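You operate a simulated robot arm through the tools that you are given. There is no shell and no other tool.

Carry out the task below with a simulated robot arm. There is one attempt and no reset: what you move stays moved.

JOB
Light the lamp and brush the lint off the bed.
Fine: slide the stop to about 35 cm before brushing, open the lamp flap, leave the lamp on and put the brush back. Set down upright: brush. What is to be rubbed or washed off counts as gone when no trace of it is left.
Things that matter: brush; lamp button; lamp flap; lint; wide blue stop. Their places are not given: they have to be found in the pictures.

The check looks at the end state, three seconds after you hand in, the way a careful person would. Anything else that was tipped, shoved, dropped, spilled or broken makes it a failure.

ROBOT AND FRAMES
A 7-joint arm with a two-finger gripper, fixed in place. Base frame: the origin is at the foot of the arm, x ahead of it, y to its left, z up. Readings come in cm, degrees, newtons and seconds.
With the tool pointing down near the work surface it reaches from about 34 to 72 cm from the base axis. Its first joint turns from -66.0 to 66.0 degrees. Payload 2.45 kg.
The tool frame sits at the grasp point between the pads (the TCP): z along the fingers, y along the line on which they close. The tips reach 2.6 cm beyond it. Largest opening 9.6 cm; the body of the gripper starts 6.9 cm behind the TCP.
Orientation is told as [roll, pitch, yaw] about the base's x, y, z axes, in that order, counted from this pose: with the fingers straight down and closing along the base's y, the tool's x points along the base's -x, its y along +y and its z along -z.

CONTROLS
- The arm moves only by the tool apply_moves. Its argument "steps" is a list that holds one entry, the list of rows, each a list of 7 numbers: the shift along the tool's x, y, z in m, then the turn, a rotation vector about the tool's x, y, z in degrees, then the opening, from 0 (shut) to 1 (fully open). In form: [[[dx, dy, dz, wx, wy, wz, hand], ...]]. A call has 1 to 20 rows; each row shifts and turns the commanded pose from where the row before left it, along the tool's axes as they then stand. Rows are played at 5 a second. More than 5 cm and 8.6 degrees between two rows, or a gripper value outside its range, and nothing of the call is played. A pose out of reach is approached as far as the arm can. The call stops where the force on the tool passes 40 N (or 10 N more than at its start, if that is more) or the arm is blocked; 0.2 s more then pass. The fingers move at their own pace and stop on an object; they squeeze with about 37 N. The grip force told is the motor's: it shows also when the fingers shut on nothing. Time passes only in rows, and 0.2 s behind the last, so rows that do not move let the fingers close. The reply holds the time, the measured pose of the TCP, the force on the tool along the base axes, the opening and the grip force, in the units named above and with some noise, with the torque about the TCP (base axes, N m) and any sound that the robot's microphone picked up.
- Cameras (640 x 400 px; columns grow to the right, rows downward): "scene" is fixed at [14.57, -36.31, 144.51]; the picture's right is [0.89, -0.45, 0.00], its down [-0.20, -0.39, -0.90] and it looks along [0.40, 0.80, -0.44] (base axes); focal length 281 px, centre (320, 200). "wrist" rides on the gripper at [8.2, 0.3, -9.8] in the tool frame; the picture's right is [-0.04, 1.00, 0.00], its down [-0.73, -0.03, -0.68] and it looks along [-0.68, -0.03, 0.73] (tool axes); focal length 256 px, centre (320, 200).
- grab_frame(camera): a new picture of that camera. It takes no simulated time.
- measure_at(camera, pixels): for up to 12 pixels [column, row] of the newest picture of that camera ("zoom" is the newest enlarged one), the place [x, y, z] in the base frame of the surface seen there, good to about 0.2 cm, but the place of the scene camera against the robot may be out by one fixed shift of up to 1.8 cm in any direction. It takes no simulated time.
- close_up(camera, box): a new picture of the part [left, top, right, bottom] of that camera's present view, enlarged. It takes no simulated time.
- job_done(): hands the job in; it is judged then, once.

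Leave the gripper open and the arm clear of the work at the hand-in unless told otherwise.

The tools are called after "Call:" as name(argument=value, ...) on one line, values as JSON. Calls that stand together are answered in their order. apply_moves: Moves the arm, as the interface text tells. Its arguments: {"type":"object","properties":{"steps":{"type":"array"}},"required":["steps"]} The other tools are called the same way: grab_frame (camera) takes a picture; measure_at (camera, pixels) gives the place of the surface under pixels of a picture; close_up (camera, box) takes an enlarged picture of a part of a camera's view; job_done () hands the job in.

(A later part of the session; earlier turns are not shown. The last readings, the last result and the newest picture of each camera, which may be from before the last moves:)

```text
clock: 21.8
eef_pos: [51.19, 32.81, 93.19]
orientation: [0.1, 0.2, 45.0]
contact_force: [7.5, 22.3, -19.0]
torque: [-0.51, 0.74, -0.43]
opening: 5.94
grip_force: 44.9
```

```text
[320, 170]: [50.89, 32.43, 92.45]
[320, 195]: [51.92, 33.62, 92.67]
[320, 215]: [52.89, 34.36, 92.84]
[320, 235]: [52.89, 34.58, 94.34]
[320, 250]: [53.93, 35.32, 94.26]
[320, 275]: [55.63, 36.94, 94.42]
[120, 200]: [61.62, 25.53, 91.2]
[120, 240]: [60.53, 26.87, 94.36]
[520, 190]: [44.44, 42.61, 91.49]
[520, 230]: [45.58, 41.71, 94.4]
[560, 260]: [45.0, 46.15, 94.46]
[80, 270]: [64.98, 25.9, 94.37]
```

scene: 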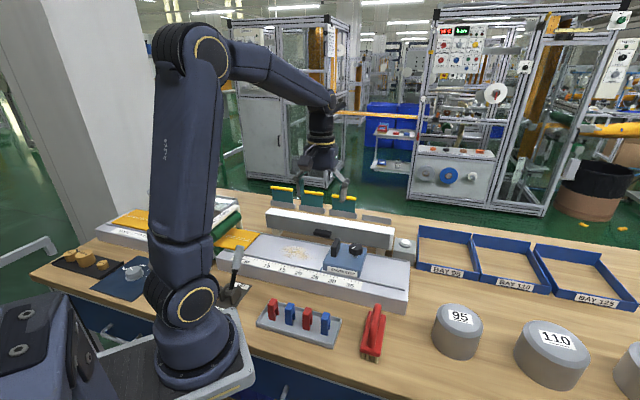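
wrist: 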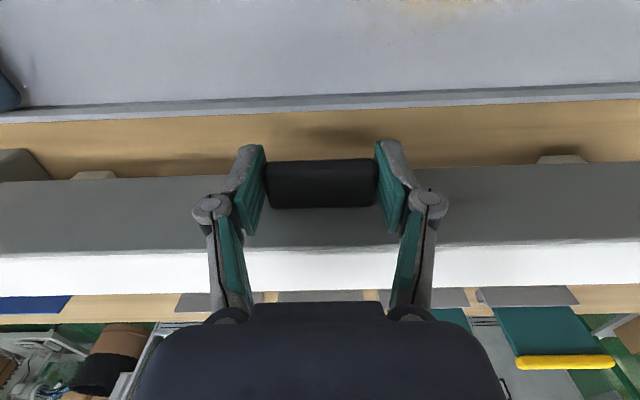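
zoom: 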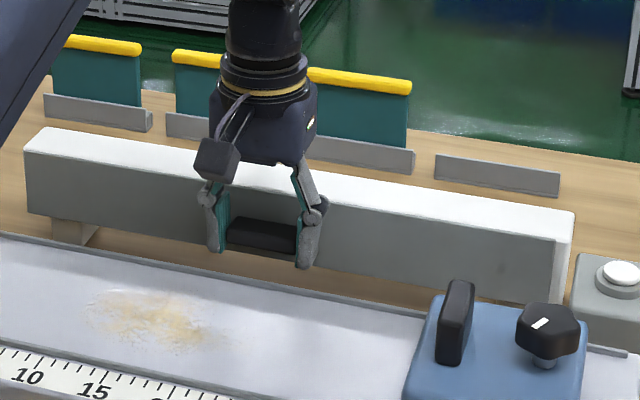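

The flap face has tilted slightly (v=61.6 at z=91.3 against 61.8 at z=94.4), with its lower edge coming outward. So the hinge is at the top, with some stiffness. I'll continue along that arc towards about 20° and watch force and motion.

Call:
apply_moves(steps=[[[0.0013, 0, -0.0015, 0, 0, 0, 0.3], [0.0013, 0, -0.0015, 0, 0, 0, 0.3], [0.0012, 0, -0.0016, 0, 0, 0, 0.3], [0.0012, 0, -0.0016, 0, 0, 0, 0.3], [0, 0, 0, 0, 0, 0, 0.3]]])

```text
clock: 23.0
eef_pos: [50.69, 32.33, 93.72]
orientation: [0.1, 0.4, 45.1]
contact_force: [-6.2, 14.6, -32.3]
torque: [-0.72, 1.02, 0.03]
opening: 5.96
grip_force: 44.9
```

Call:
grab_frame(camera="wrist")

Call:
measure_at(camera="wrist", pixels=[[320, 170], [320, 195], [320, 212], [320, 225], [320, 235], [120, 190], [120, 220], [120, 240], [520, 190], [520, 210], [520, 230], [320, 160]])

Call:
close_up(camera="scene", box=[260, 190, 410, 260])

```text
taken
```

wrist: 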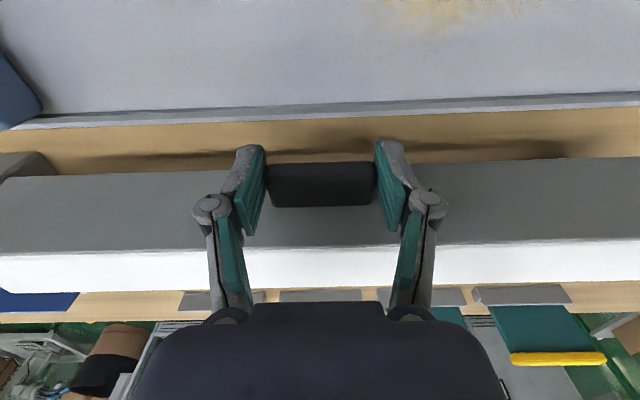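

```text
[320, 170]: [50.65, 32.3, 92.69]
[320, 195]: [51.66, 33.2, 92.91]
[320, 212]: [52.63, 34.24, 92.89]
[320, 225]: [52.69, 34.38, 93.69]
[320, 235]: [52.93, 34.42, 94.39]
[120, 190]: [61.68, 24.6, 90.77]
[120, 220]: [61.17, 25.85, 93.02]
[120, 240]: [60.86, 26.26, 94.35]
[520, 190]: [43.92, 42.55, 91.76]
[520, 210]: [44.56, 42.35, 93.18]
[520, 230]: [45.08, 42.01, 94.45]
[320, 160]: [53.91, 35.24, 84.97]
```

```text
4.27 times, centred on (335, 225) of scene
```

zoom: 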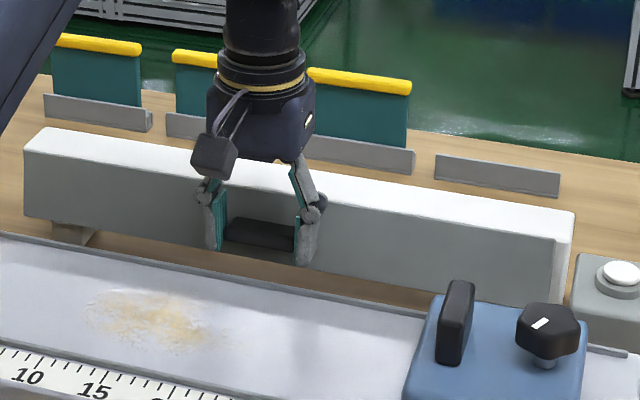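

The flap is open about 10° on a top hinge, but the pads have slid outward on the handle. I'll loosen the grip to see whether the flap holds its angle by itself.

Call:
apply_moves(steps=[[[0, 0, 0, 0, 0, 0, 0.7], [0, 0, 0, 0, 0, 0, 0.8], [0, 0, 0, 0, 0, 0, 1], [0, 0, 0, 0, 0, 0, 1], [0, 0, 0, 0, 0, 0, 1]]])

Call:
grab_frame(camera="wrist")

Call:
measure_at(camera="wrist", pixels=[[320, 170], [320, 190], [320, 212], [320, 225], [320, 235], [120, 190], [120, 220], [120, 240], [540, 190], [540, 210], [540, 230], [290, 190]])

```text
clock: 24.2
eef_pos: [50.82, 32.3, 93.92]
orientation: [0.0, 0.0, 45.0]
contact_force: [-0.5, -0.6, -0.8]
torque: [0.02, 0.0, 0.03]
opening: 9.59
grip_force: 0.1
```

```text
taken
```

wrist: 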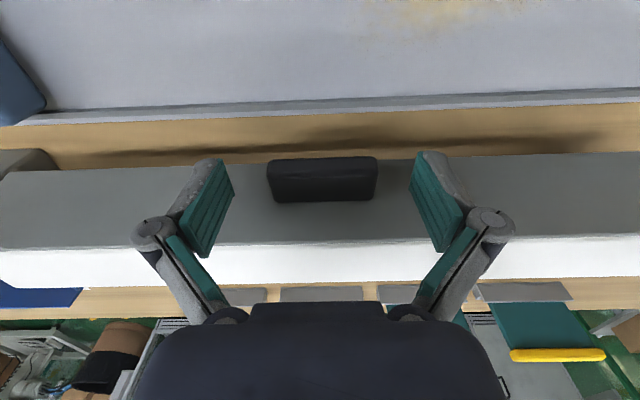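

```text
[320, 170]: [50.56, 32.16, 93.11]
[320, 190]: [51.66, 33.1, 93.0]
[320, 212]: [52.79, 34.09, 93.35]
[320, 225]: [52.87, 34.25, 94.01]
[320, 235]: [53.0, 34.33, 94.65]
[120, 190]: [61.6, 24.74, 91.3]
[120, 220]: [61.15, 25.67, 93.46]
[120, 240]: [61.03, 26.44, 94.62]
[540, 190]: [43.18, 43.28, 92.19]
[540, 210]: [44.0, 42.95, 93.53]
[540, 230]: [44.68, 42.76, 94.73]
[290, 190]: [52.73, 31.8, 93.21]
```

The flap stays put at about 13° after release, so the hinge holds by friction. I'll tilt the open gripper by −30° about the TCP so it can co-rotate with the flap, then check the clearance before gripping again.

Call:
apply_moves(steps=[[[0, 0, 0, 0, -7.5, 0, 1], [0, 0, 0, 0, -7.5, 0, 1], [0, 0, 0, 0, -7.5, 0, 1], [0, 0, 0, 0, -7.5, 0, 1], [0, 0, 0, 0, 0, 0, 1]]])

Call:
grab_frame(camera="wrist")

Call:
close_up(camera="scene", box=[260, 190, 410, 280])

```text
clock: 25.4
eef_pos: [50.8, 32.32, 93.87]
orientation: [0.0, -30.1, 45.0]
contact_force: [-0.2, -0.5, 0.5]
torque: [-0.01, 0.03, 0.0]
opening: 9.6
grip_force: 0.0
```

```text
taken
```

wrist: 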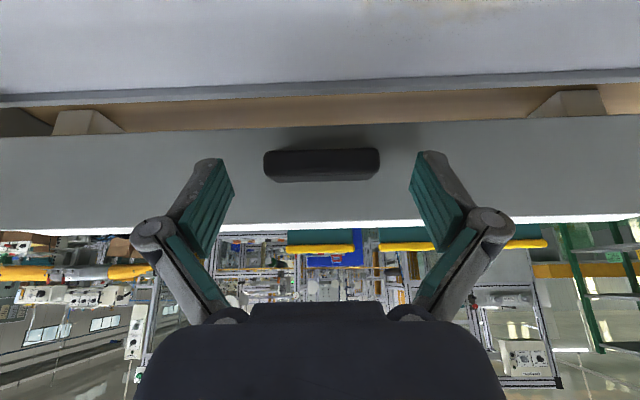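

```text
4.27 times, centred on (335, 235) of scene
```

zoom: 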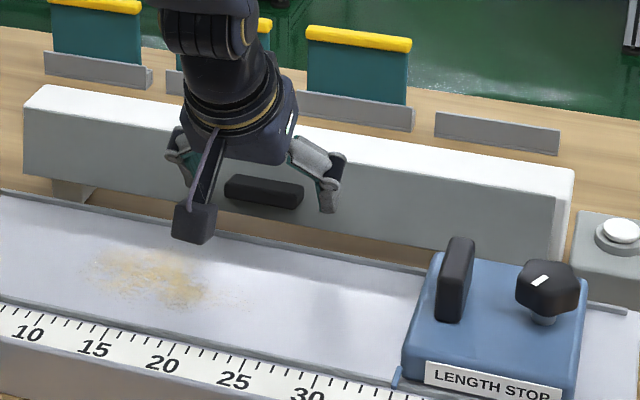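

Call:
measure_at(camera="wrist", pixels=[[320, 155], [320, 165], [320, 176], [320, 140], [320, 190], [320, 210], [270, 165], [374, 160], [100, 150], [100, 210], [560, 140], [560, 200]])

```text
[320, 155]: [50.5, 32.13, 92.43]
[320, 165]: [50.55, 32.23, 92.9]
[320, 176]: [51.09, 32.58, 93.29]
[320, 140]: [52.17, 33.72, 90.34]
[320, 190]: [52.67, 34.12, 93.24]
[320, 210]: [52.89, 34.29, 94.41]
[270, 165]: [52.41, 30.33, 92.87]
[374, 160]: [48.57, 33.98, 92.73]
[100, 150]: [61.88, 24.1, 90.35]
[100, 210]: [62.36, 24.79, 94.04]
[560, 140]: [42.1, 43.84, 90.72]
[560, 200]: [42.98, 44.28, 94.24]
```

The handle is centred between the fingers and matches the geometry. I'll grip it.

Call:
apply_moves(steps=[[[0, 0, 0, 0, 0, 0, 0.5], [0, 0, 0, 0, 0, 0, 0.3], [0, 0, 0, 0, 0, 0, 0.3], [0, 0, 0, 0, 0, 0, 0.3], [0, 0, 0, 0, 0, 0, 0.3]]])

```text
clock: 26.6
eef_pos: [50.82, 32.43, 94.02]
orientation: [0.2, -30.0, 45.1]
contact_force: [-5.9, 2.3, 2.3]
torque: [0.32, 0.14, 0.09]
opening: 5.99
grip_force: 45.0
```

Gripped (5.99 cm). Now I'll co-rotate about the hinge by 18° in three rows, at −0.09 cm x and −0.35 cm z per 6°, and check the force.

Call:
apply_moves(steps=[[[-0.00044, 0, -0.00174, 0, 3, 0, 0.3], [-0.00044, 0, -0.00174, 0, 3, 0, 0.3], [-0.00087, 0, -0.00347, 0, 6, 0, 0.3], [-0.00087, 0, -0.00347, 0, 6, 0, 0.3], [0, 0, 0, 0, 0, 0, 0.3]]])

Call:
grab_frame(camera="wrist")

```text
clock: 27.8
eef_pos: [50.54, 32.23, 95.23]
orientation: [0.1, -12.1, 45.1]
contact_force: [-19.0, -2.6, 18.7]
torque: [0.78, -0.15, 0.09]
opening: 5.99
grip_force: 45.1
```

```text
taken
```

wrist: 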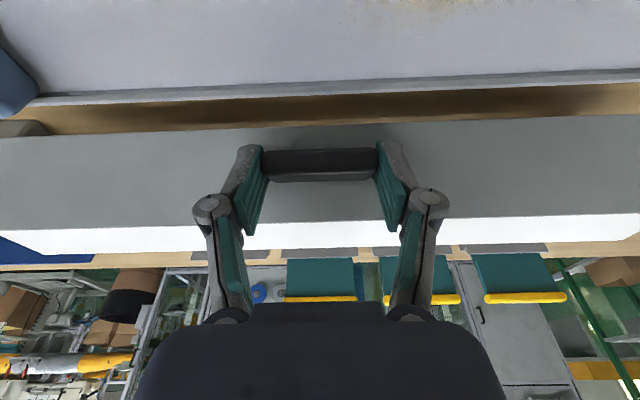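

Call:
measure_at(camera="wrist", pixels=[[320, 140], [320, 160], [320, 178], [320, 195], [320, 215], [100, 150], [100, 180], [100, 215], [540, 140], [540, 170], [540, 200], [320, 235]])

```text
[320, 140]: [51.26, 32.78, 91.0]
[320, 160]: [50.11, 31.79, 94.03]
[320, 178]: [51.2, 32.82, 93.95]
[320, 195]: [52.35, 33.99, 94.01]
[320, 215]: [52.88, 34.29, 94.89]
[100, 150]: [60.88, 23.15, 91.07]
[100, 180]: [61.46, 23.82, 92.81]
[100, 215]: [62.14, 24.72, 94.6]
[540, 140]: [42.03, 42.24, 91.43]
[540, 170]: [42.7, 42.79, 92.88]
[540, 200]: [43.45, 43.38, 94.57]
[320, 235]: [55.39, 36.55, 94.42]
```

The flap is now at about 30°, and the hinge works out to v≈61.95, z≈95.5. I'll correct the command slightly outward and upward, then go on rotating 30° about that refined axis.

Call:
apply_moves(steps=[[[0.00105, 0, -0.00227, 0, 0, 0, 0.3], [-0.00068, 0, -0.00353, 0, 6, 0, 0.3], [-0.00068, 0, -0.00353, 0, 6, 0, 0.3], [-0.00068, 0, -0.00353, 0, 6, 0, 0.3], [-0.00068, 0, -0.00353, 0, 6, 0, 0.3], [-0.00068, 0, -0.00353, 0, 6, 0, 0.3], [0, 0, 0, 0, 0, 0, 0.3]]])

Call:
grab_frame(camera="wrist")

Call:
close_up(camera="scene", box=[260, 190, 410, 280])

```text
clock: 29.4
eef_pos: [50.94, 32.53, 97.01]
orientation: [0.1, 17.7, 45.1]
contact_force: [0.7, 24.9, 9.3]
torque: [0.46, -0.49, -0.28]
opening: 5.98
grip_force: 44.8
```

```text
taken
```

wrist: 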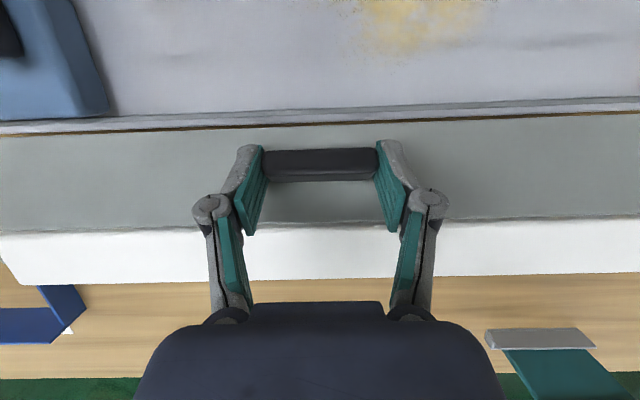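

```text
4.27 times, centred on (335, 235) of scene
```

zoom: 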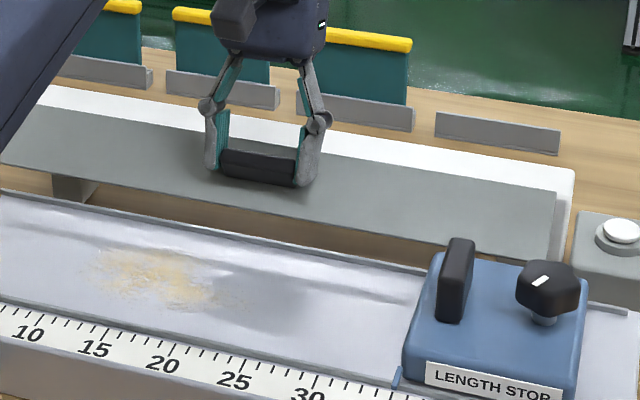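

The flap is at roughly 60°. I'll measure its face to confirm the angle and refine the path.

Call:
measure_at(camera="wrist", pixels=[[200, 140], [200, 170], [200, 190], [100, 140], [100, 180], [100, 220], [520, 125], [520, 160], [520, 205], [320, 165], [320, 205], [320, 130]])

```text
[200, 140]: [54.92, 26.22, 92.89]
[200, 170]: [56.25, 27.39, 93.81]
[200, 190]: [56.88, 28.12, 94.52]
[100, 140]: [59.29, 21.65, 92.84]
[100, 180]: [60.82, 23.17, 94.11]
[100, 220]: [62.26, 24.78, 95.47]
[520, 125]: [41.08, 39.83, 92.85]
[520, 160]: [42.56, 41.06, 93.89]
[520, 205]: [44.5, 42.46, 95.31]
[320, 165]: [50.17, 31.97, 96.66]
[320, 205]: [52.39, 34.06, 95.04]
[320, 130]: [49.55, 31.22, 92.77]
```

The flap is at about 59.5°. I'll rotate 12° further with a small correction to +30° of tilt, then release and regrip with a fresh tilt for the last part.

Call:
apply_moves(steps=[[[-0.0016, 0, -0.00155, 0, 0, 0, 0.3], [-0.0007, 0, -0.00337, 0, 6, 0, 0.3], [-0.0007, 0, -0.00337, 0, 6, 0, 0.3], [0, 0, 0, 0, 0, 0, 0.3]]])

Call:
grab_frame(camera="wrist")

Call:
measure_at(camera="wrist", pixels=[[100, 150], [100, 180], [100, 220], [520, 135], [520, 165], [520, 205], [320, 165], [320, 205], [320, 140], [200, 150], [200, 180], [450, 140]])

```text
clock: 30.4
eef_pos: [51.11, 32.76, 97.45]
orientation: [0.1, 26.9, 45.1]
contact_force: [-5.5, 13.4, 15.2]
torque: [0.99, 0.23, -0.47]
opening: 5.98
grip_force: 45.1
out of reach, approached as far as the arm can: row 3
```

```text
taken
```

wrist: 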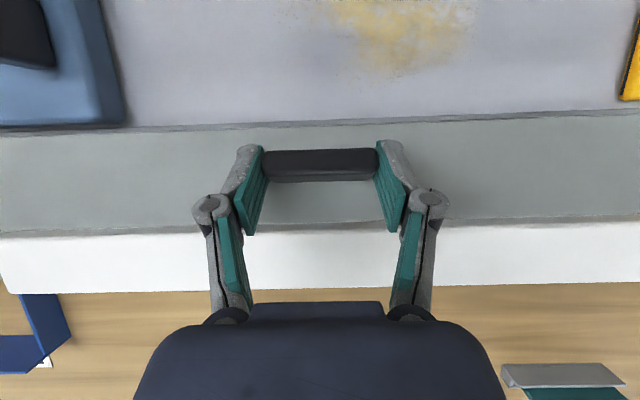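

```text
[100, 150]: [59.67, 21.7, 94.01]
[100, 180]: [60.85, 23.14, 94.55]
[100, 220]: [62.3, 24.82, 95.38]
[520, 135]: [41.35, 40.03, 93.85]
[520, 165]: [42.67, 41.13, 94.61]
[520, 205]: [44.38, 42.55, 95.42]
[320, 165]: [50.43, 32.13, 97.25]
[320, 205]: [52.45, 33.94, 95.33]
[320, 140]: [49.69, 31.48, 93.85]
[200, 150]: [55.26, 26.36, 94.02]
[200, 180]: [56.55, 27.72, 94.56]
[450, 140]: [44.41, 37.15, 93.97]
```

The flap holds at ~70° and the arm has hit its reach limit at this tilt. I'll release, rise about 5 cm, and swing the tool back to about −18° for a new grip.

Call:
apply_moves(steps=[[[0, 0, 0, 0, 0, 0, 0.7], [0, 0, 0, 0, 0, 0, 1], [0, 0, 0, 0, 0, 0, 1], [0.0115, 0, -0.0222, 0, 0, 0, 1], [0.0115, 0, -0.0222, 0, 0, 0, 1], [0, 0, 0, 0, -7.5, 0, 1], [0, 0, 0, 0, -7.5, 0, 1], [0, 0, 0, 0, -7.5, 0, 1], [0, 0, 0, 0, -7.5, 0, 1], [0, 0, 0, 0, -7.5, 0, 1], [0, 0, 0, 0, -7.5, 0, 1], [0, 0, 0, 0, 0, 0, 1]]])

Call:
grab_frame(camera="wrist")

Call:
close_up(camera="scene", box=[260, 190, 410, 280])

```text
clock: 33.0
eef_pos: [51.17, 32.62, 102.51]
orientation: [0.0, -18.2, 45.1]
contact_force: [-0.3, -0.6, 0.0]
torque: [-0.01, 0.02, 0.0]
opening: 9.59
grip_force: 0.1
```

```text
taken
```

wrist: 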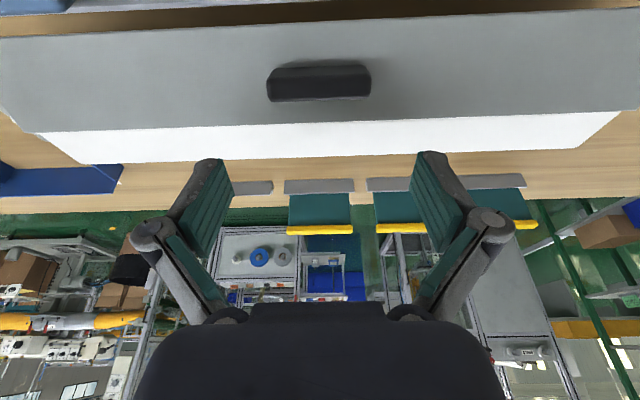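

```text
4.27 times, centred on (335, 235) of scene
```

zoom: 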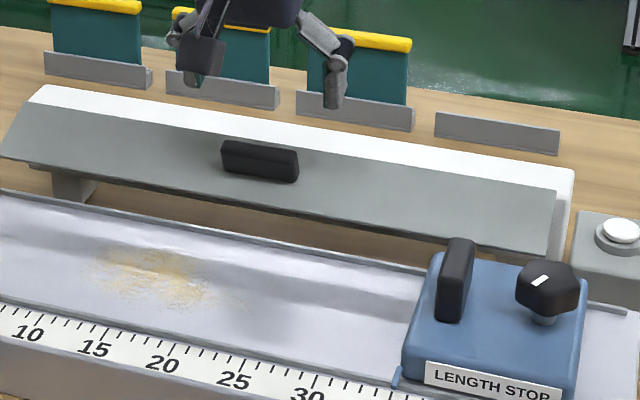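

Call:
measure_at(camera="wrist", pixels=[[320, 70], [320, 80], [320, 92], [272, 85], [368, 82], [320, 55], [320, 110], [320, 118], [120, 60], [120, 120], [520, 40], [520, 105]])

```text
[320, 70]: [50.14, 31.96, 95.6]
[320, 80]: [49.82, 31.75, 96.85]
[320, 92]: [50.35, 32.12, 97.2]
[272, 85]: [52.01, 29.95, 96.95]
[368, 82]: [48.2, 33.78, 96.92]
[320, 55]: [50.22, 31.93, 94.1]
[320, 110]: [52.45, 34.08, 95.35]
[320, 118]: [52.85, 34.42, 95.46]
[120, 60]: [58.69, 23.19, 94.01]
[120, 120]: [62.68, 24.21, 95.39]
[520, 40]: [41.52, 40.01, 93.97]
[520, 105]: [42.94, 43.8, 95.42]
```

The flap holds at about 69°. The handle is now at v≈58 and z≈95.5–97.2. I'll approach it perpendicular to the flap with the open gripper.

Call:
apply_moves(steps=[[[0.0307, 0, 0, 0, 0, 0, 1], [0, 0.001, 0.02, 0, 0, 0, 1], [0, 0, 0.015, 0, 0, 0, 1], [0, 0, 0.0105, 0, 0, 0, 1], [0, 0, 0, 0, 0, 0, 1]]])

Call:
grab_frame(camera="wrist")

Call:
close_up(camera="scene", box=[260, 190, 410, 280])

```text
clock: 34.2
eef_pos: [50.11, 31.67, 97.29]
orientation: [0.0, -18.1, 45.1]
contact_force: [1.3, 0.4, 0.2]
torque: [-0.04, -0.03, 0.01]
opening: 9.6
grip_force: 0.0
```

```text
taken
```

wrist: 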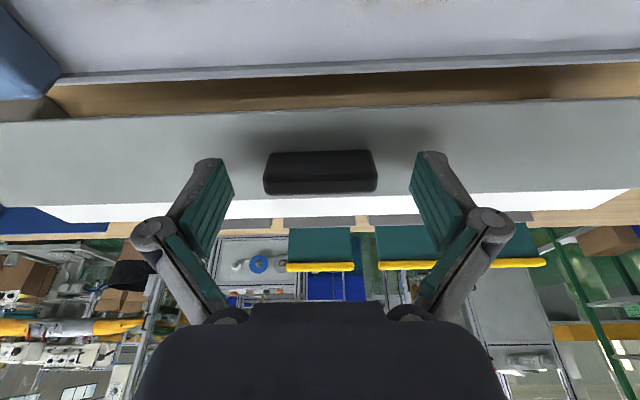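

```text
4.27 times, centred on (335, 235) of scene
```

zoom: 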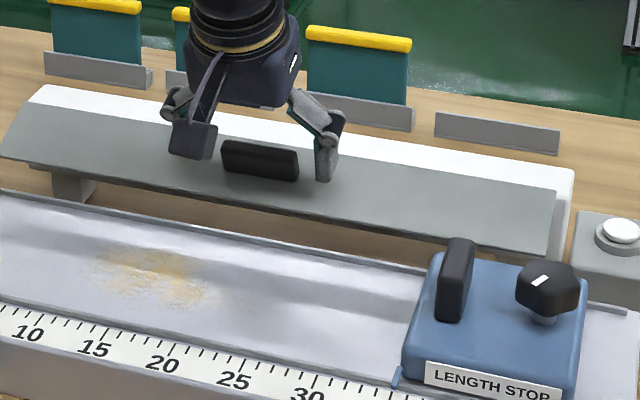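

Positioned well. I'll grip, then co-rotate 18° further.

Call:
apply_moves(steps=[[[0, 0, 0, 0, 0, 0, 0.5], [0, 0, 0, 0, 0, 0, 0.3], [0, 0, 0, 0, 0, 0, 0.3], [0, 0, 0, 0, 0, 0, 0.3], [0, 0, 0, 0, 0, 0, 0.3], [-0.0016, 0, -0.00168, 0, 3, 0, 0.3], [-0.0016, 0, -0.00168, 0, 3, 0, 0.3], [-0.0032, 0, -0.0033, 0, 6, 0, 0.3], [0, 0, 0, 0, 0, 0, 0.3]]])

Call:
grab_frame(camera="wrist")

Call:
measure_at(camera="wrist", pixels=[[100, 130], [100, 160], [100, 190], [540, 120], [540, 150], [540, 180], [200, 140], [320, 140], [440, 130], [320, 170], [320, 200], [320, 205]])

```text
clock: 36.2
eef_pos: [50.52, 32.14, 98.13]
orientation: [0.0, -6.1, 45.0]
contact_force: [3.0, -1.8, 7.6]
torque: [0.61, 0.15, 0.22]
opening: 6.0
grip_force: 45.0
```

```text
taken
```

wrist: 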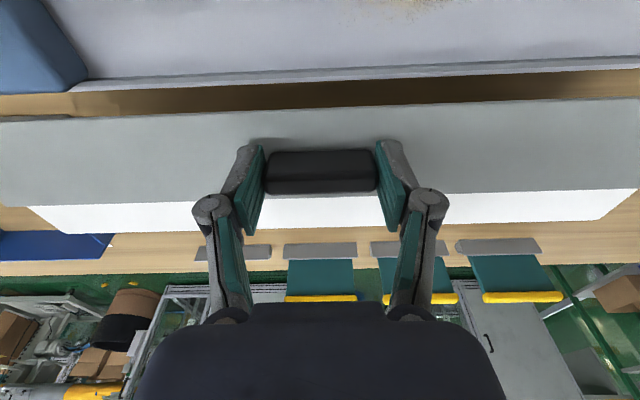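

```text
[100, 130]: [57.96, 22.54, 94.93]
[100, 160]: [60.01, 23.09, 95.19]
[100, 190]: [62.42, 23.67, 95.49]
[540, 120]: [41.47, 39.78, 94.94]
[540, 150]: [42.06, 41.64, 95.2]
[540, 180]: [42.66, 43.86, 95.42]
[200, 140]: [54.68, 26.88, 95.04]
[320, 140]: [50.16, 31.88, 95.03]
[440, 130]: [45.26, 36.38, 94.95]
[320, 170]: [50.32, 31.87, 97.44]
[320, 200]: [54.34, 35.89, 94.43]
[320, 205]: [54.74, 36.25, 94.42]
```

The flap is at about 82° with low forces. I'll continue another 18°; the force limit will stop me at the hinge's end.

Call:
apply_moves(steps=[[[-0.0032, 0, -0.0033, 0, 6, 0, 0.3], [-0.0032, 0, -0.0033, 0, 6, 0, 0.3], [-0.0032, 0, -0.0033, 0, 6, 0, 0.3], [0, 0, 0, 0, 0, 0, 0.3]]])

Call:
grab_frame(camera="wrist")

Call:
close_up(camera="scene", box=[260, 190, 410, 280])

```text
clock: 37.2
eef_pos: [51.2, 32.93, 99.27]
orientation: [-0.1, 11.6, 44.9]
contact_force: [16.3, 5.6, 18.1]
torque: [0.81, -0.85, 0.13]
opening: 5.98
grip_force: 45.7
```

```text
taken
```

wrist: 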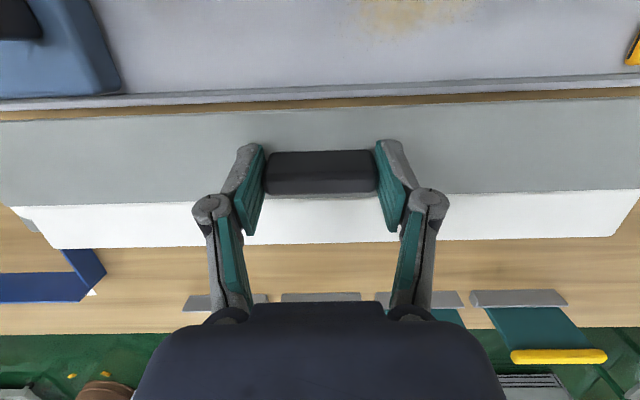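

```text
4.27 times, centred on (335, 235) of scene
```

zoom: 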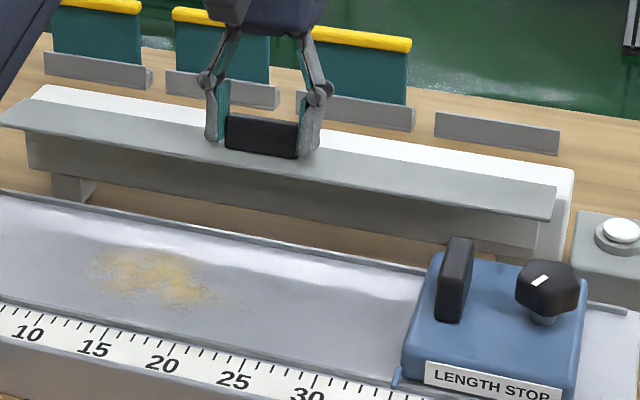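

Call:
measure_at(camera="wrist", pixels=[[100, 130], [100, 160], [100, 195], [540, 110], [540, 150], [540, 185], [200, 140], [320, 135], [440, 130], [320, 170], [320, 220], [200, 120]])

```text
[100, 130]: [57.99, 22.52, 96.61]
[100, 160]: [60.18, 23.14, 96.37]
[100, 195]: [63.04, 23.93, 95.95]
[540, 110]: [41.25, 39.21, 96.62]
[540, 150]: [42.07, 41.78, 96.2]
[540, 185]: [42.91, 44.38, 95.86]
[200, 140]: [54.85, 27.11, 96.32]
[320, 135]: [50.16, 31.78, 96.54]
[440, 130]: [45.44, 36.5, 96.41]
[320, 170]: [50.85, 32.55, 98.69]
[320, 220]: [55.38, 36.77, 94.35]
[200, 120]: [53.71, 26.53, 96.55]
```

The flap is now ~8° above horizontal, about 98° open. I'll release it and check that it stays.

Call:
apply_moves(steps=[[[0, 0, 0, 0, 0, 0, 0.7], [0, 0, 0, 0, 0, 0, 1], [0, 0, 0, 0, 0, 0, 1], [0.005, 0, -0.0245, 0, 0, 0, 1], [0.005, 0, -0.0245, 0, 0, 0, 1], [0, 0, 0, 0, 0, 0, 1], [0, 0, 0, 0, 0, 0, 1]]])

Call:
grab_frame(camera="wrist")

Call:
close_up(camera="scene", box=[260, 190, 410, 280])

```text
clock: 38.8
eef_pos: [51.03, 32.83, 104.11]
orientation: [-0.1, 12.1, 45.1]
contact_force: [-0.2, 0.2, 0.0]
torque: [-0.03, 0.01, -0.02]
opening: 9.62
grip_force: 0.0
```

```text
taken
```

wrist: 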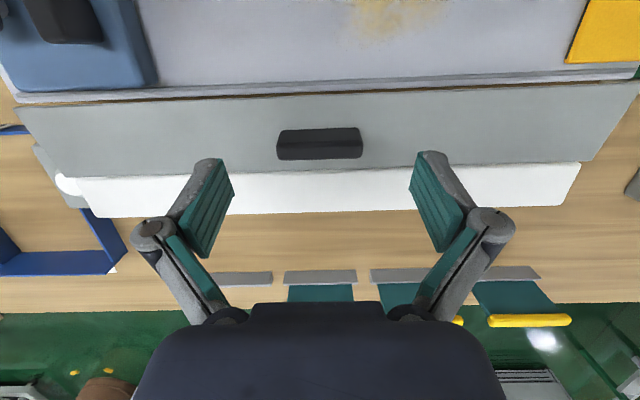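

```text
4.27 times, centred on (335, 235) of scene
```

zoom: 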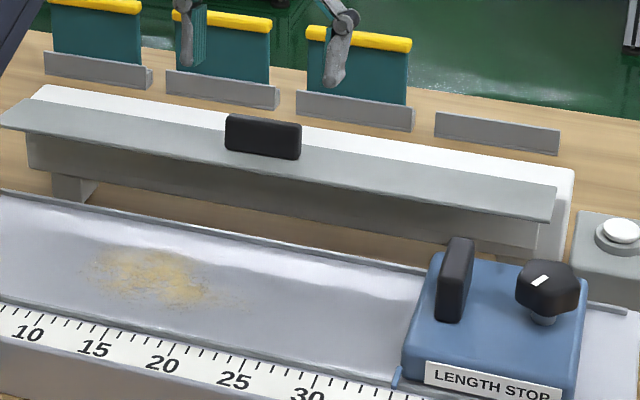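

Call:
measure_at(camera="wrist", pixels=[[120, 120], [120, 145], [120, 168], [520, 100], [520, 130], [520, 155], [240, 105], [240, 165], [320, 135], [280, 145], [360, 145], [90, 130]])

```text
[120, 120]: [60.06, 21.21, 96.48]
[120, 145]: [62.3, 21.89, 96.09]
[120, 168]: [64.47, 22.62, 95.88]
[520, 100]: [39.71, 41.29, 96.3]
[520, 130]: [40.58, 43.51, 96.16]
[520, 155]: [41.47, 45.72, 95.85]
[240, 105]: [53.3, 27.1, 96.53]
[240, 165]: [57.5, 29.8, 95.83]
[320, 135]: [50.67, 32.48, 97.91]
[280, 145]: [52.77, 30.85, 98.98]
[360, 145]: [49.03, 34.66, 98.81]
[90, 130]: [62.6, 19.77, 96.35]
```

The flap stays at 98° by itself. To be sure it counts as fully open, I'll regrip the handle once more and try to swing it to its end. First I tilt back and approach.

Call:
apply_moves(steps=[[[0, 0, 0, 0, -7.5, 0, 1], [0, 0, 0, 0, -7.5, 0, 1], [0, 0, 0, 0, -7.5, 0, 1], [0, 0, 0, 0, -7.5, 0, 1], [0.0251, 0, 0, 0, 0, 0, 1], [0, 0, 0.022, 0, 0, 0, 1], [0, 0, 0.0203, 0, 0, 0, 1], [0, 0, 0, 0, 0, 0, 1]]])

Call:
grab_frame(camera="wrist")

Call:
close_up(camera="scene", box=[260, 190, 410, 280])

```text
clock: 40.6
eef_pos: [50.45, 32.12, 99.38]
orientation: [0.0, -18.2, 45.0]
contact_force: [-0.3, 0.2, -0.3]
torque: [-0.01, -0.03, 0.01]
opening: 9.6
grip_force: 0.1
```

```text
taken
```

wrist: 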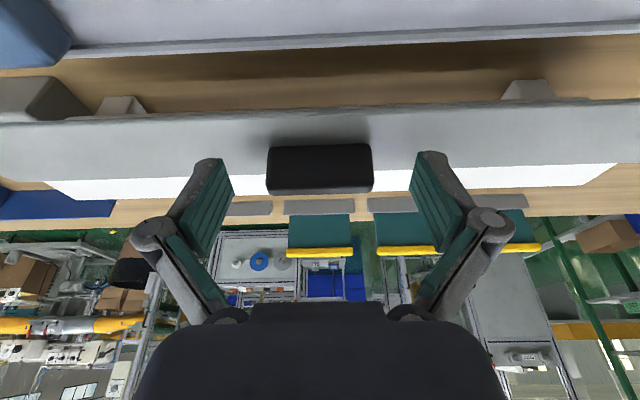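

```text
4.27 times, centred on (335, 235) of scene
```

zoom: 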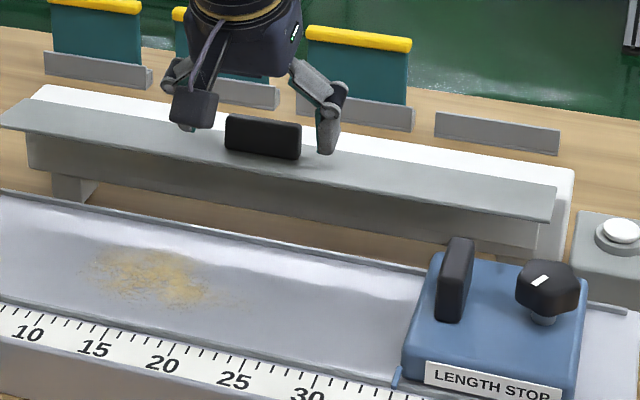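

Well placed again. I'll grip and co-rotate up to 18° more, with the force limit as the guard.

Call:
apply_moves(steps=[[[0, 0, 0, 0, 0, 0, 0.5], [0, 0, 0, 0, 0, 0, 0.3], [0, 0, 0, 0, 0, 0, 0.3], [0, 0, 0, 0, 0, 0, 0.3], [0, 0, 0, 0, 0, 0, 0.3], [-0.00253, 0, -0.001, 0, 3, 0, 0.3], [-0.00253, 0, -0.001, 0, 3, 0, 0.3], [-0.00253, 0, -0.001, 0, 3, 0, 0.3], [-0.00253, 0, -0.001, 0, 3, 0, 0.3], [0, 0, 0, 0, 0, 0, 0.3]]])

Call:
grab_frame(camera="wrist")

Call:
measure_at(camera="wrist", pixels=[[100, 125], [100, 155], [540, 115], [540, 150], [220, 130], [440, 115], [320, 135], [320, 170], [180, 120], [480, 110]])

```text
clock: 42.8
eef_pos: [50.92, 32.36, 99.82]
orientation: [0.0, -5.5, 45.0]
contact_force: [-7.3, -12.9, -16.1]
torque: [0.25, -0.47, -0.08]
opening: 5.98
grip_force: 44.8
```

```text
taken
```

wrist: 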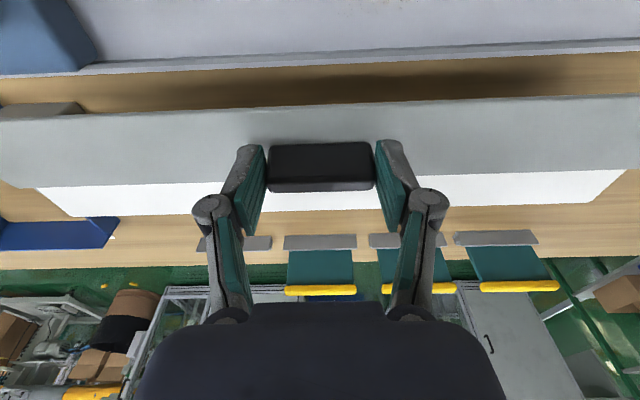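

```text
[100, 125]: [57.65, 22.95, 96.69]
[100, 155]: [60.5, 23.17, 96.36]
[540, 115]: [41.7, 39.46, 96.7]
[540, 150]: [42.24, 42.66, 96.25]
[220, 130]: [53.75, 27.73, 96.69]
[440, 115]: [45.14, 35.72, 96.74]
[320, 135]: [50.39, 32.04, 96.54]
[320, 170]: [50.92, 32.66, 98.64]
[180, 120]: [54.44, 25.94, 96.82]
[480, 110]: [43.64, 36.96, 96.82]
```

The flap no longer moves, and the reaction is now in the closing direction, so ~98° is its end stop and it is fully open. I'll release and rise.

Call:
apply_moves(steps=[[[0, 0, 0, 0, 0, 0, 0.7], [0, 0, 0, 0, 0, 0, 1], [0, 0, 0, 0, 0, 0, 1], [0.002, 0, -0.03, 0, 0, 0, 1], [0, 0, -0.04, 0, 0, 0, 1], [0, 0, -0.04, 0, 5.5, 0, 1], [0, 0, 0, 0, 0, 0, 1]]])

Call:
grab_frame(camera="wrist")

Call:
grab_frame(camera="scene")

```text
clock: 44.4
eef_pos: [50.06, 31.77, 110.97]
orientation: [0.1, -0.4, 45.1]
contact_force: [0.0, 0.4, 0.1]
torque: [0.02, 0.01, 0.02]
opening: 9.6
grip_force: 0.1
```

```text
taken
```

wrist: 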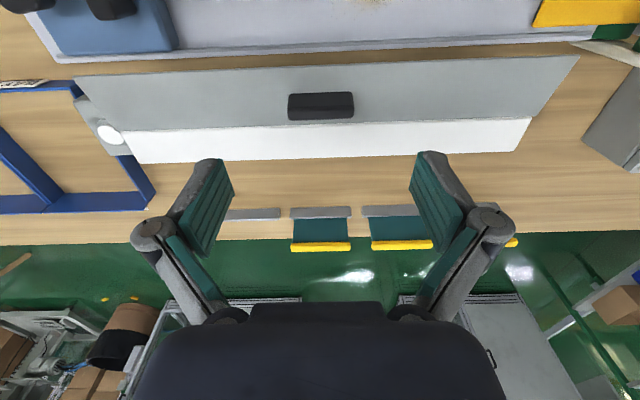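

```text
taken
```

scene: 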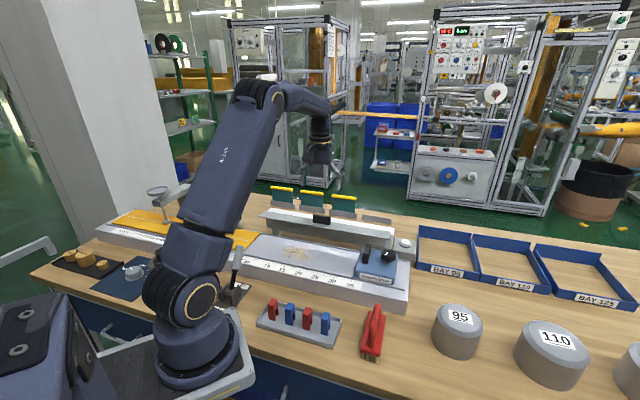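

The flap is up and stays. Next is the lamp button: I'll measure it in this view, where it shows at (110,134), and look at it enlarged.

Call:
close_up(camera="wrist", box=[60, 70, 180, 170])

Call:
measure_at(camera="wrist", pixels=[[110, 134], [104, 134], [116, 136], [110, 128], [110, 140], [120, 128], [95, 110], [130, 150], [90, 100], [60, 95], [130, 185], [100, 82]])

```text
4.00 times, centred on (120, 120) of wrist
```

zoom: 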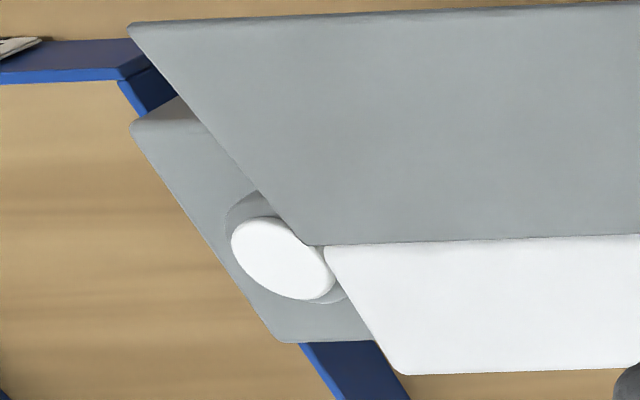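

```text
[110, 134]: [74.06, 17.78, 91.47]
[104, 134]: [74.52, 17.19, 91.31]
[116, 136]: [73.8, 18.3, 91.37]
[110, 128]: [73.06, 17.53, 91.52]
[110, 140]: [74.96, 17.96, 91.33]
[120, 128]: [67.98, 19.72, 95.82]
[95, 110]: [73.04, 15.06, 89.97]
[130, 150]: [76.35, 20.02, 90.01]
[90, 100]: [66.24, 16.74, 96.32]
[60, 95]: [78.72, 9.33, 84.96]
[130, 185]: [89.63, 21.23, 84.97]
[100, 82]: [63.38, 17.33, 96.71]
```

The button cap is centred at [74.0, 17.8, 91.4] on a box with its top at z=90. I'll close the fingers, tilt 22° towards the lamp for reach, and travel to above the button.

Call:
apply_moves(steps=[[[0, 0, 0, 0, -7.3, 0, 0.5], [0, 0, 0, 0, -7.3, 0, 0], [0, 0, 0, 0, -7.3, 0, 0], [-0.00367, -0.0387, 0.0168, 0, 0, 0, 0], [-0.00367, -0.0387, 0.0168, 0, 0, 0, 0], [-0.00367, -0.0387, 0.0168, 0, 0, 0, 0], [-0.00367, -0.0387, 0.0168, 0, 0, 0, 0], [-0.00367, -0.0387, 0.0168, 0, 0, 0, 0], [-0.00367, -0.0387, 0.0168, 0, 0, 0, 0], [-0.00367, -0.0387, 0.0168, 0, 0, 0, 0], [0, 0, 0, 0, 0, 0, 0]]])

Call:
grab_frame(camera="wrist")

Call:
close_up(camera="scene", box=[340, 180, 470, 280])

```text
clock: 46.8
eef_pos: [74.21, 17.45, 101.05]
orientation: [0.0, -22.3, 45.2]
contact_force: [-0.1, -0.3, 0.8]
torque: [-0.01, 0.01, 0.0]
opening: 0.0
grip_force: 28.0
```

```text
taken
```

wrist: 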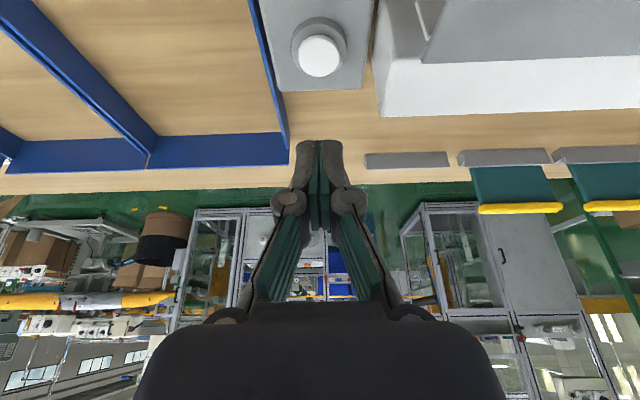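

```text
4.00 times, centred on (405, 230) of scene
```

zoom: 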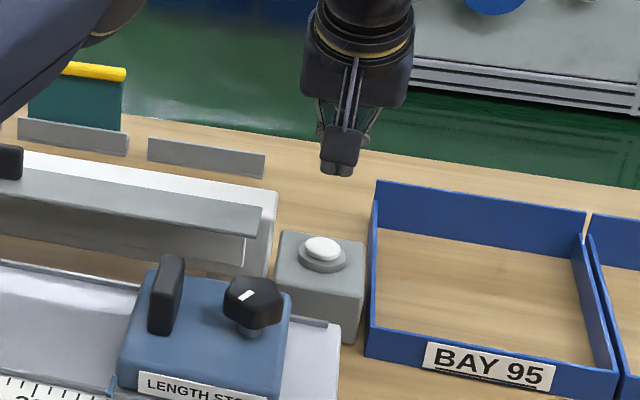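

Call:
measure_at(camera="wrist", pixels=[[319, 55], [300, 55], [337, 55], [319, 42], [319, 72], [300, 30], [340, 80], [275, 60], [365, 60]])

```text
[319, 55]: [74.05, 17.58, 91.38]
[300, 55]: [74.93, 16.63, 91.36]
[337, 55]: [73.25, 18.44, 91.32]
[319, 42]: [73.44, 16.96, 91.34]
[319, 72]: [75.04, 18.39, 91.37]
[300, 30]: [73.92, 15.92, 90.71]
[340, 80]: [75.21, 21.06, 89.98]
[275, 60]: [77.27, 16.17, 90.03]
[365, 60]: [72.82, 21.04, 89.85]
```

The button centre is [74.15, 17.6, 91.4], and the lower edge of the fingertips lies right over it. I'll descend vertically to just above the cap, then press in small steps.

Call:
apply_moves(steps=[[[0.00803, 0.001, 0.01957, 0, 0, 0, 0], [0.00803, 0, 0.01957, 0, 0, 0, 0], [0.00803, 0, 0.01957, 0, 0, 0, 0], [0, 0, 0, 0, 0, 0, 0]]])

Call:
grab_frame(camera="wrist")

Call:
close_up(camera="scene", box=[350, 200, 450, 280])

```text
clock: 47.8
eef_pos: [74.14, 17.57, 94.74]
orientation: [0.0, -22.5, 45.1]
contact_force: [0.1, 0.3, -0.2]
torque: [-0.02, 0.0, 0.02]
opening: 0.0
grip_force: 28.8
```

```text
taken
```

wrist: 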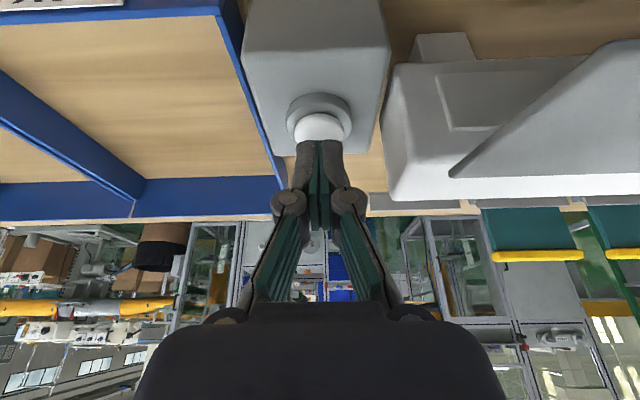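

```text
5.00 times, centred on (400, 240) of scene
```

zoom: 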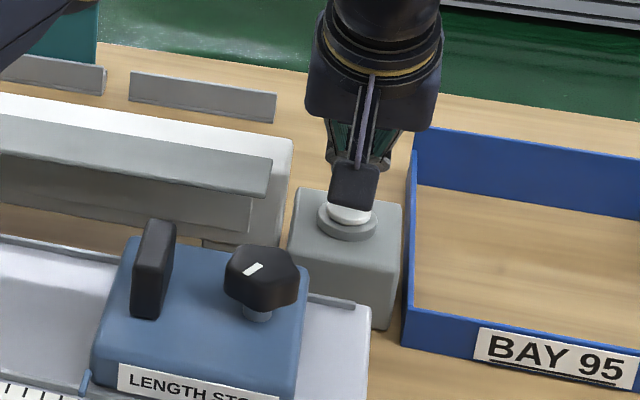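

The tips are just above the cap. I'll press down in 0.15 cm steps, 0.75 cm in all, and read force and sound.

Call:
apply_moves(steps=[[[0.00057, 0, 0.00139, 0, 0, 0, 0], [0.00057, 0, 0.00139, 0, 0, 0, 0], [0.00057, 0, 0.00139, 0, 0, 0, 0], [0.00057, 0, 0.00139, 0, 0, 0, 0], [0.00057, 0, 0.00139, 0, 0, 0, 0]]])

```text
clock: 49.0
eef_pos: [73.98, 17.57, 93.94]
orientation: [0.0, -22.4, 45.1]
contact_force: [-1.2, 0.2, 2.7]
torque: [0.01, 0.02, -0.01]
opening: 0.59
grip_force: 28.2
heard: click
```

A click was heard at 2.7 N. I'll lift off straight up and look whether the lamp is lit.

Call:
apply_moves(steps=[[[-0.0038, 0, -0.00925, 0, 0, 0, 0], [-0.0115, 0, -0.0278, 0, 0, 0, 0], [-0.0115, 0, -0.0278, 0, 0, 0, 0], [0, 0, 0, 0, 0, 0, 0]]])

Call:
grab_frame(camera="scene")

Call:
close_up(camera="scene", box=[230, 190, 430, 310])

Call:
grab_frame(camera="wrist")

```text
clock: 50.0
eef_pos: [73.73, 17.73, 100.96]
orientation: [0.0, -22.4, 45.0]
contact_force: [-0.4, 0.6, 0.6]
torque: [0.01, 0.03, -0.02]
opening: 0.0
grip_force: 28.9
```

```text
taken
```

scene: 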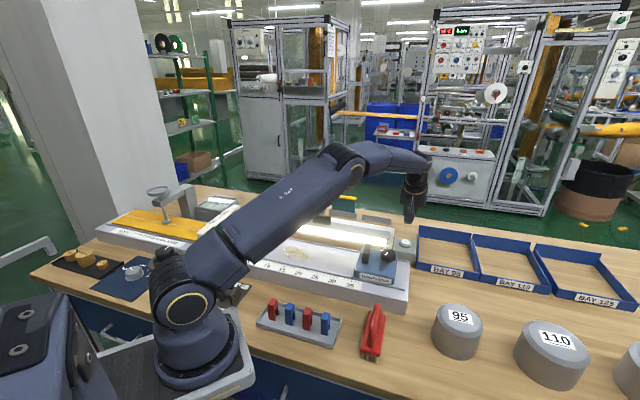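

```text
3.20 times, centred on (330, 250) of scene
```

zoom: 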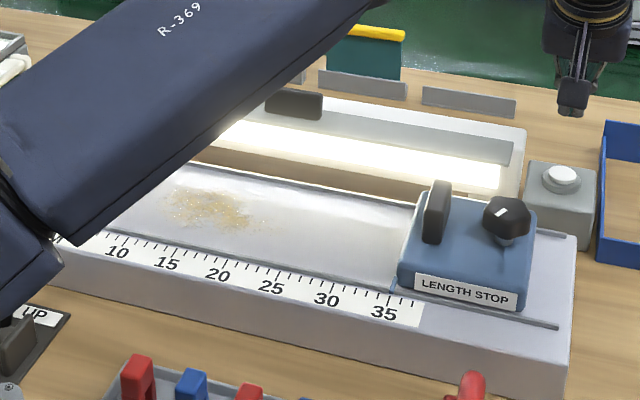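

```text
taken
```

wrist: 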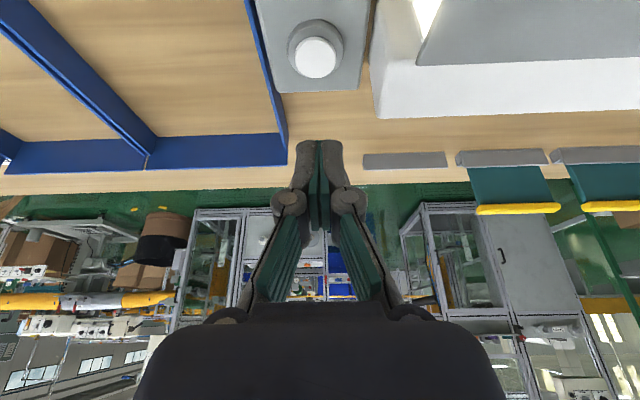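

The lamp shines brightly under the open flap, so it is on. Now the brush: I'll rise, straighten, travel to above it, and tilt the camera downward for a close look.

Call:
apply_moves(steps=[[[0, 0, -0.03, 0, 7.5, 0, 0.3], [0, 0, -0.03, 0, 7.5, 0, 0.6], [0, 0, -0.03, 0, 7.4, 0, 1], [0.043, 0.0086, 0, 0, 0, 0, 1], [0.043, 0.0086, 0, 0, 0, 0, 1], [0.043, 0.0086, 0, 0, 0, 0, 1], [0.043, 0.0086, 0, 0, 0, 0, 1], [0.043, 0.0086, 0, 0, 0, 0, 1], [0.043, 0.0086, 0, 0, 0, 0, 1], [0.043, 0.0086, 0, 0, 0, 0, 1], [0, 0, 0, 0, 8.3, 0, 1], [0, 0, 0, 0, 8.3, 0, 1], [0, 0, 0, 0, 8.3, 0, 1], [0, 0, 0, 0, 0, 0, 1]]])

Call:
grab_frame(camera="wrist")

Call:
grab_frame(camera="scene")

```text
clock: 53.0
eef_pos: [43.45, -2.53, 108.74]
orientation: [0.0, 25.0, 45.1]
contact_force: [1.1, 0.2, 0.4]
torque: [0.01, -0.01, 0.0]
opening: 9.57
grip_force: 0.0
out of reach, approached as far as the arm can: row 2, 3
```

```text
taken
```

wrist: 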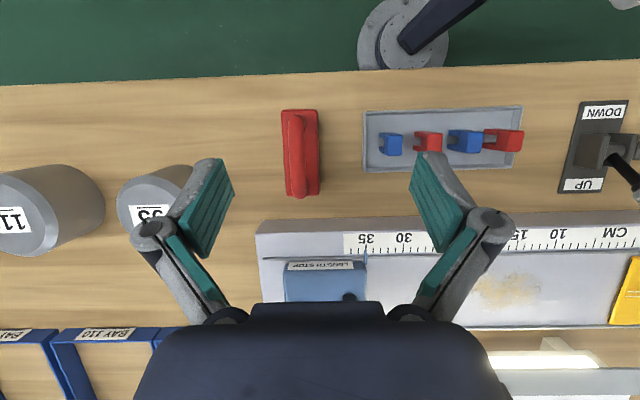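

```text
taken
```

scene: 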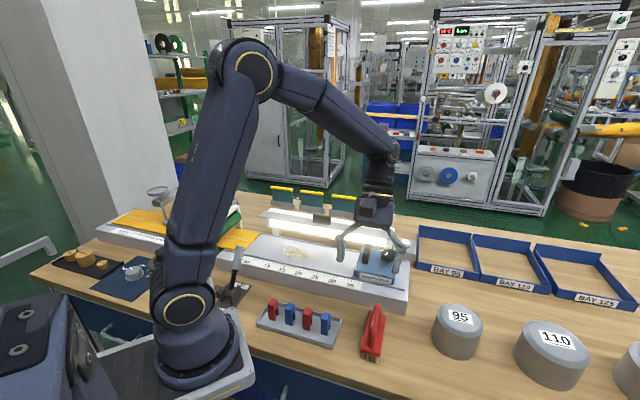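

The brush is at (300,152) in the wrist view, its long axis nearly along v. I'll zoom in and measure the handle, the block and the table.

Call:
close_up(camera="wrist", box=[260, 95, 350, 205])

```text
3.64 times, centred on (305, 150) of wrist
```

zoom: 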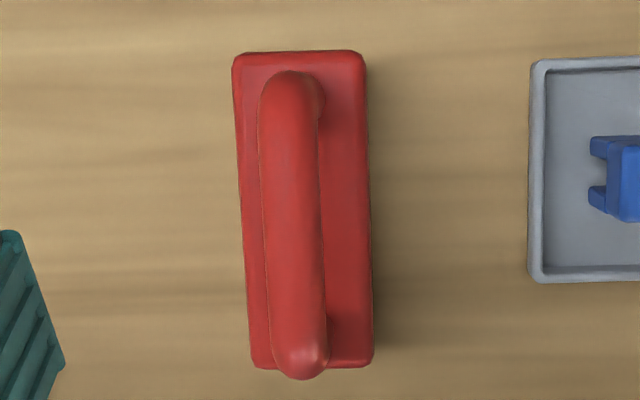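

Call:
measure_at(camera="zoom", pixels=[[288, 100], [290, 150], [295, 220], [298, 280], [300, 340], [262, 220], [320, 220], [250, 70], [350, 70], [262, 355], [365, 350], [345, 220]])

Call:
measure_at(camera="wrist", pixels=[[300, 130], [296, 115], [303, 180], [340, 150], [270, 150], [286, 195], [320, 192], [283, 112], [317, 111], [368, 112], [365, 170], [330, 225]])

```text
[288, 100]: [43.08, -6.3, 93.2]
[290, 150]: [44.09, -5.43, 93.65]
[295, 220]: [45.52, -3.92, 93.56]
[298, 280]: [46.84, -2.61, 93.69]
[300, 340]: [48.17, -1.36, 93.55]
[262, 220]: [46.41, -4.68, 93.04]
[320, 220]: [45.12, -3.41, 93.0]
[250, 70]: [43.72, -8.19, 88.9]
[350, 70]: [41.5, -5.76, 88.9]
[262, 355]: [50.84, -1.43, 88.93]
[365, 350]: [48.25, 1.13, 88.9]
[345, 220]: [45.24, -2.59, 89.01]
```

```text
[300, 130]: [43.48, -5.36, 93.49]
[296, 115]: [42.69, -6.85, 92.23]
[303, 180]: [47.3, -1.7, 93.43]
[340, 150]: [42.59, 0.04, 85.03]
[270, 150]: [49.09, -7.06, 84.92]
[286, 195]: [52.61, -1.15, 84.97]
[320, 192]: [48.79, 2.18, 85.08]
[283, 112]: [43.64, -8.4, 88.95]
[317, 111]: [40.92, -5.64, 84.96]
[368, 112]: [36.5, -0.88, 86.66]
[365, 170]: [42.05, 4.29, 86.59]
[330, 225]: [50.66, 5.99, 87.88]
```

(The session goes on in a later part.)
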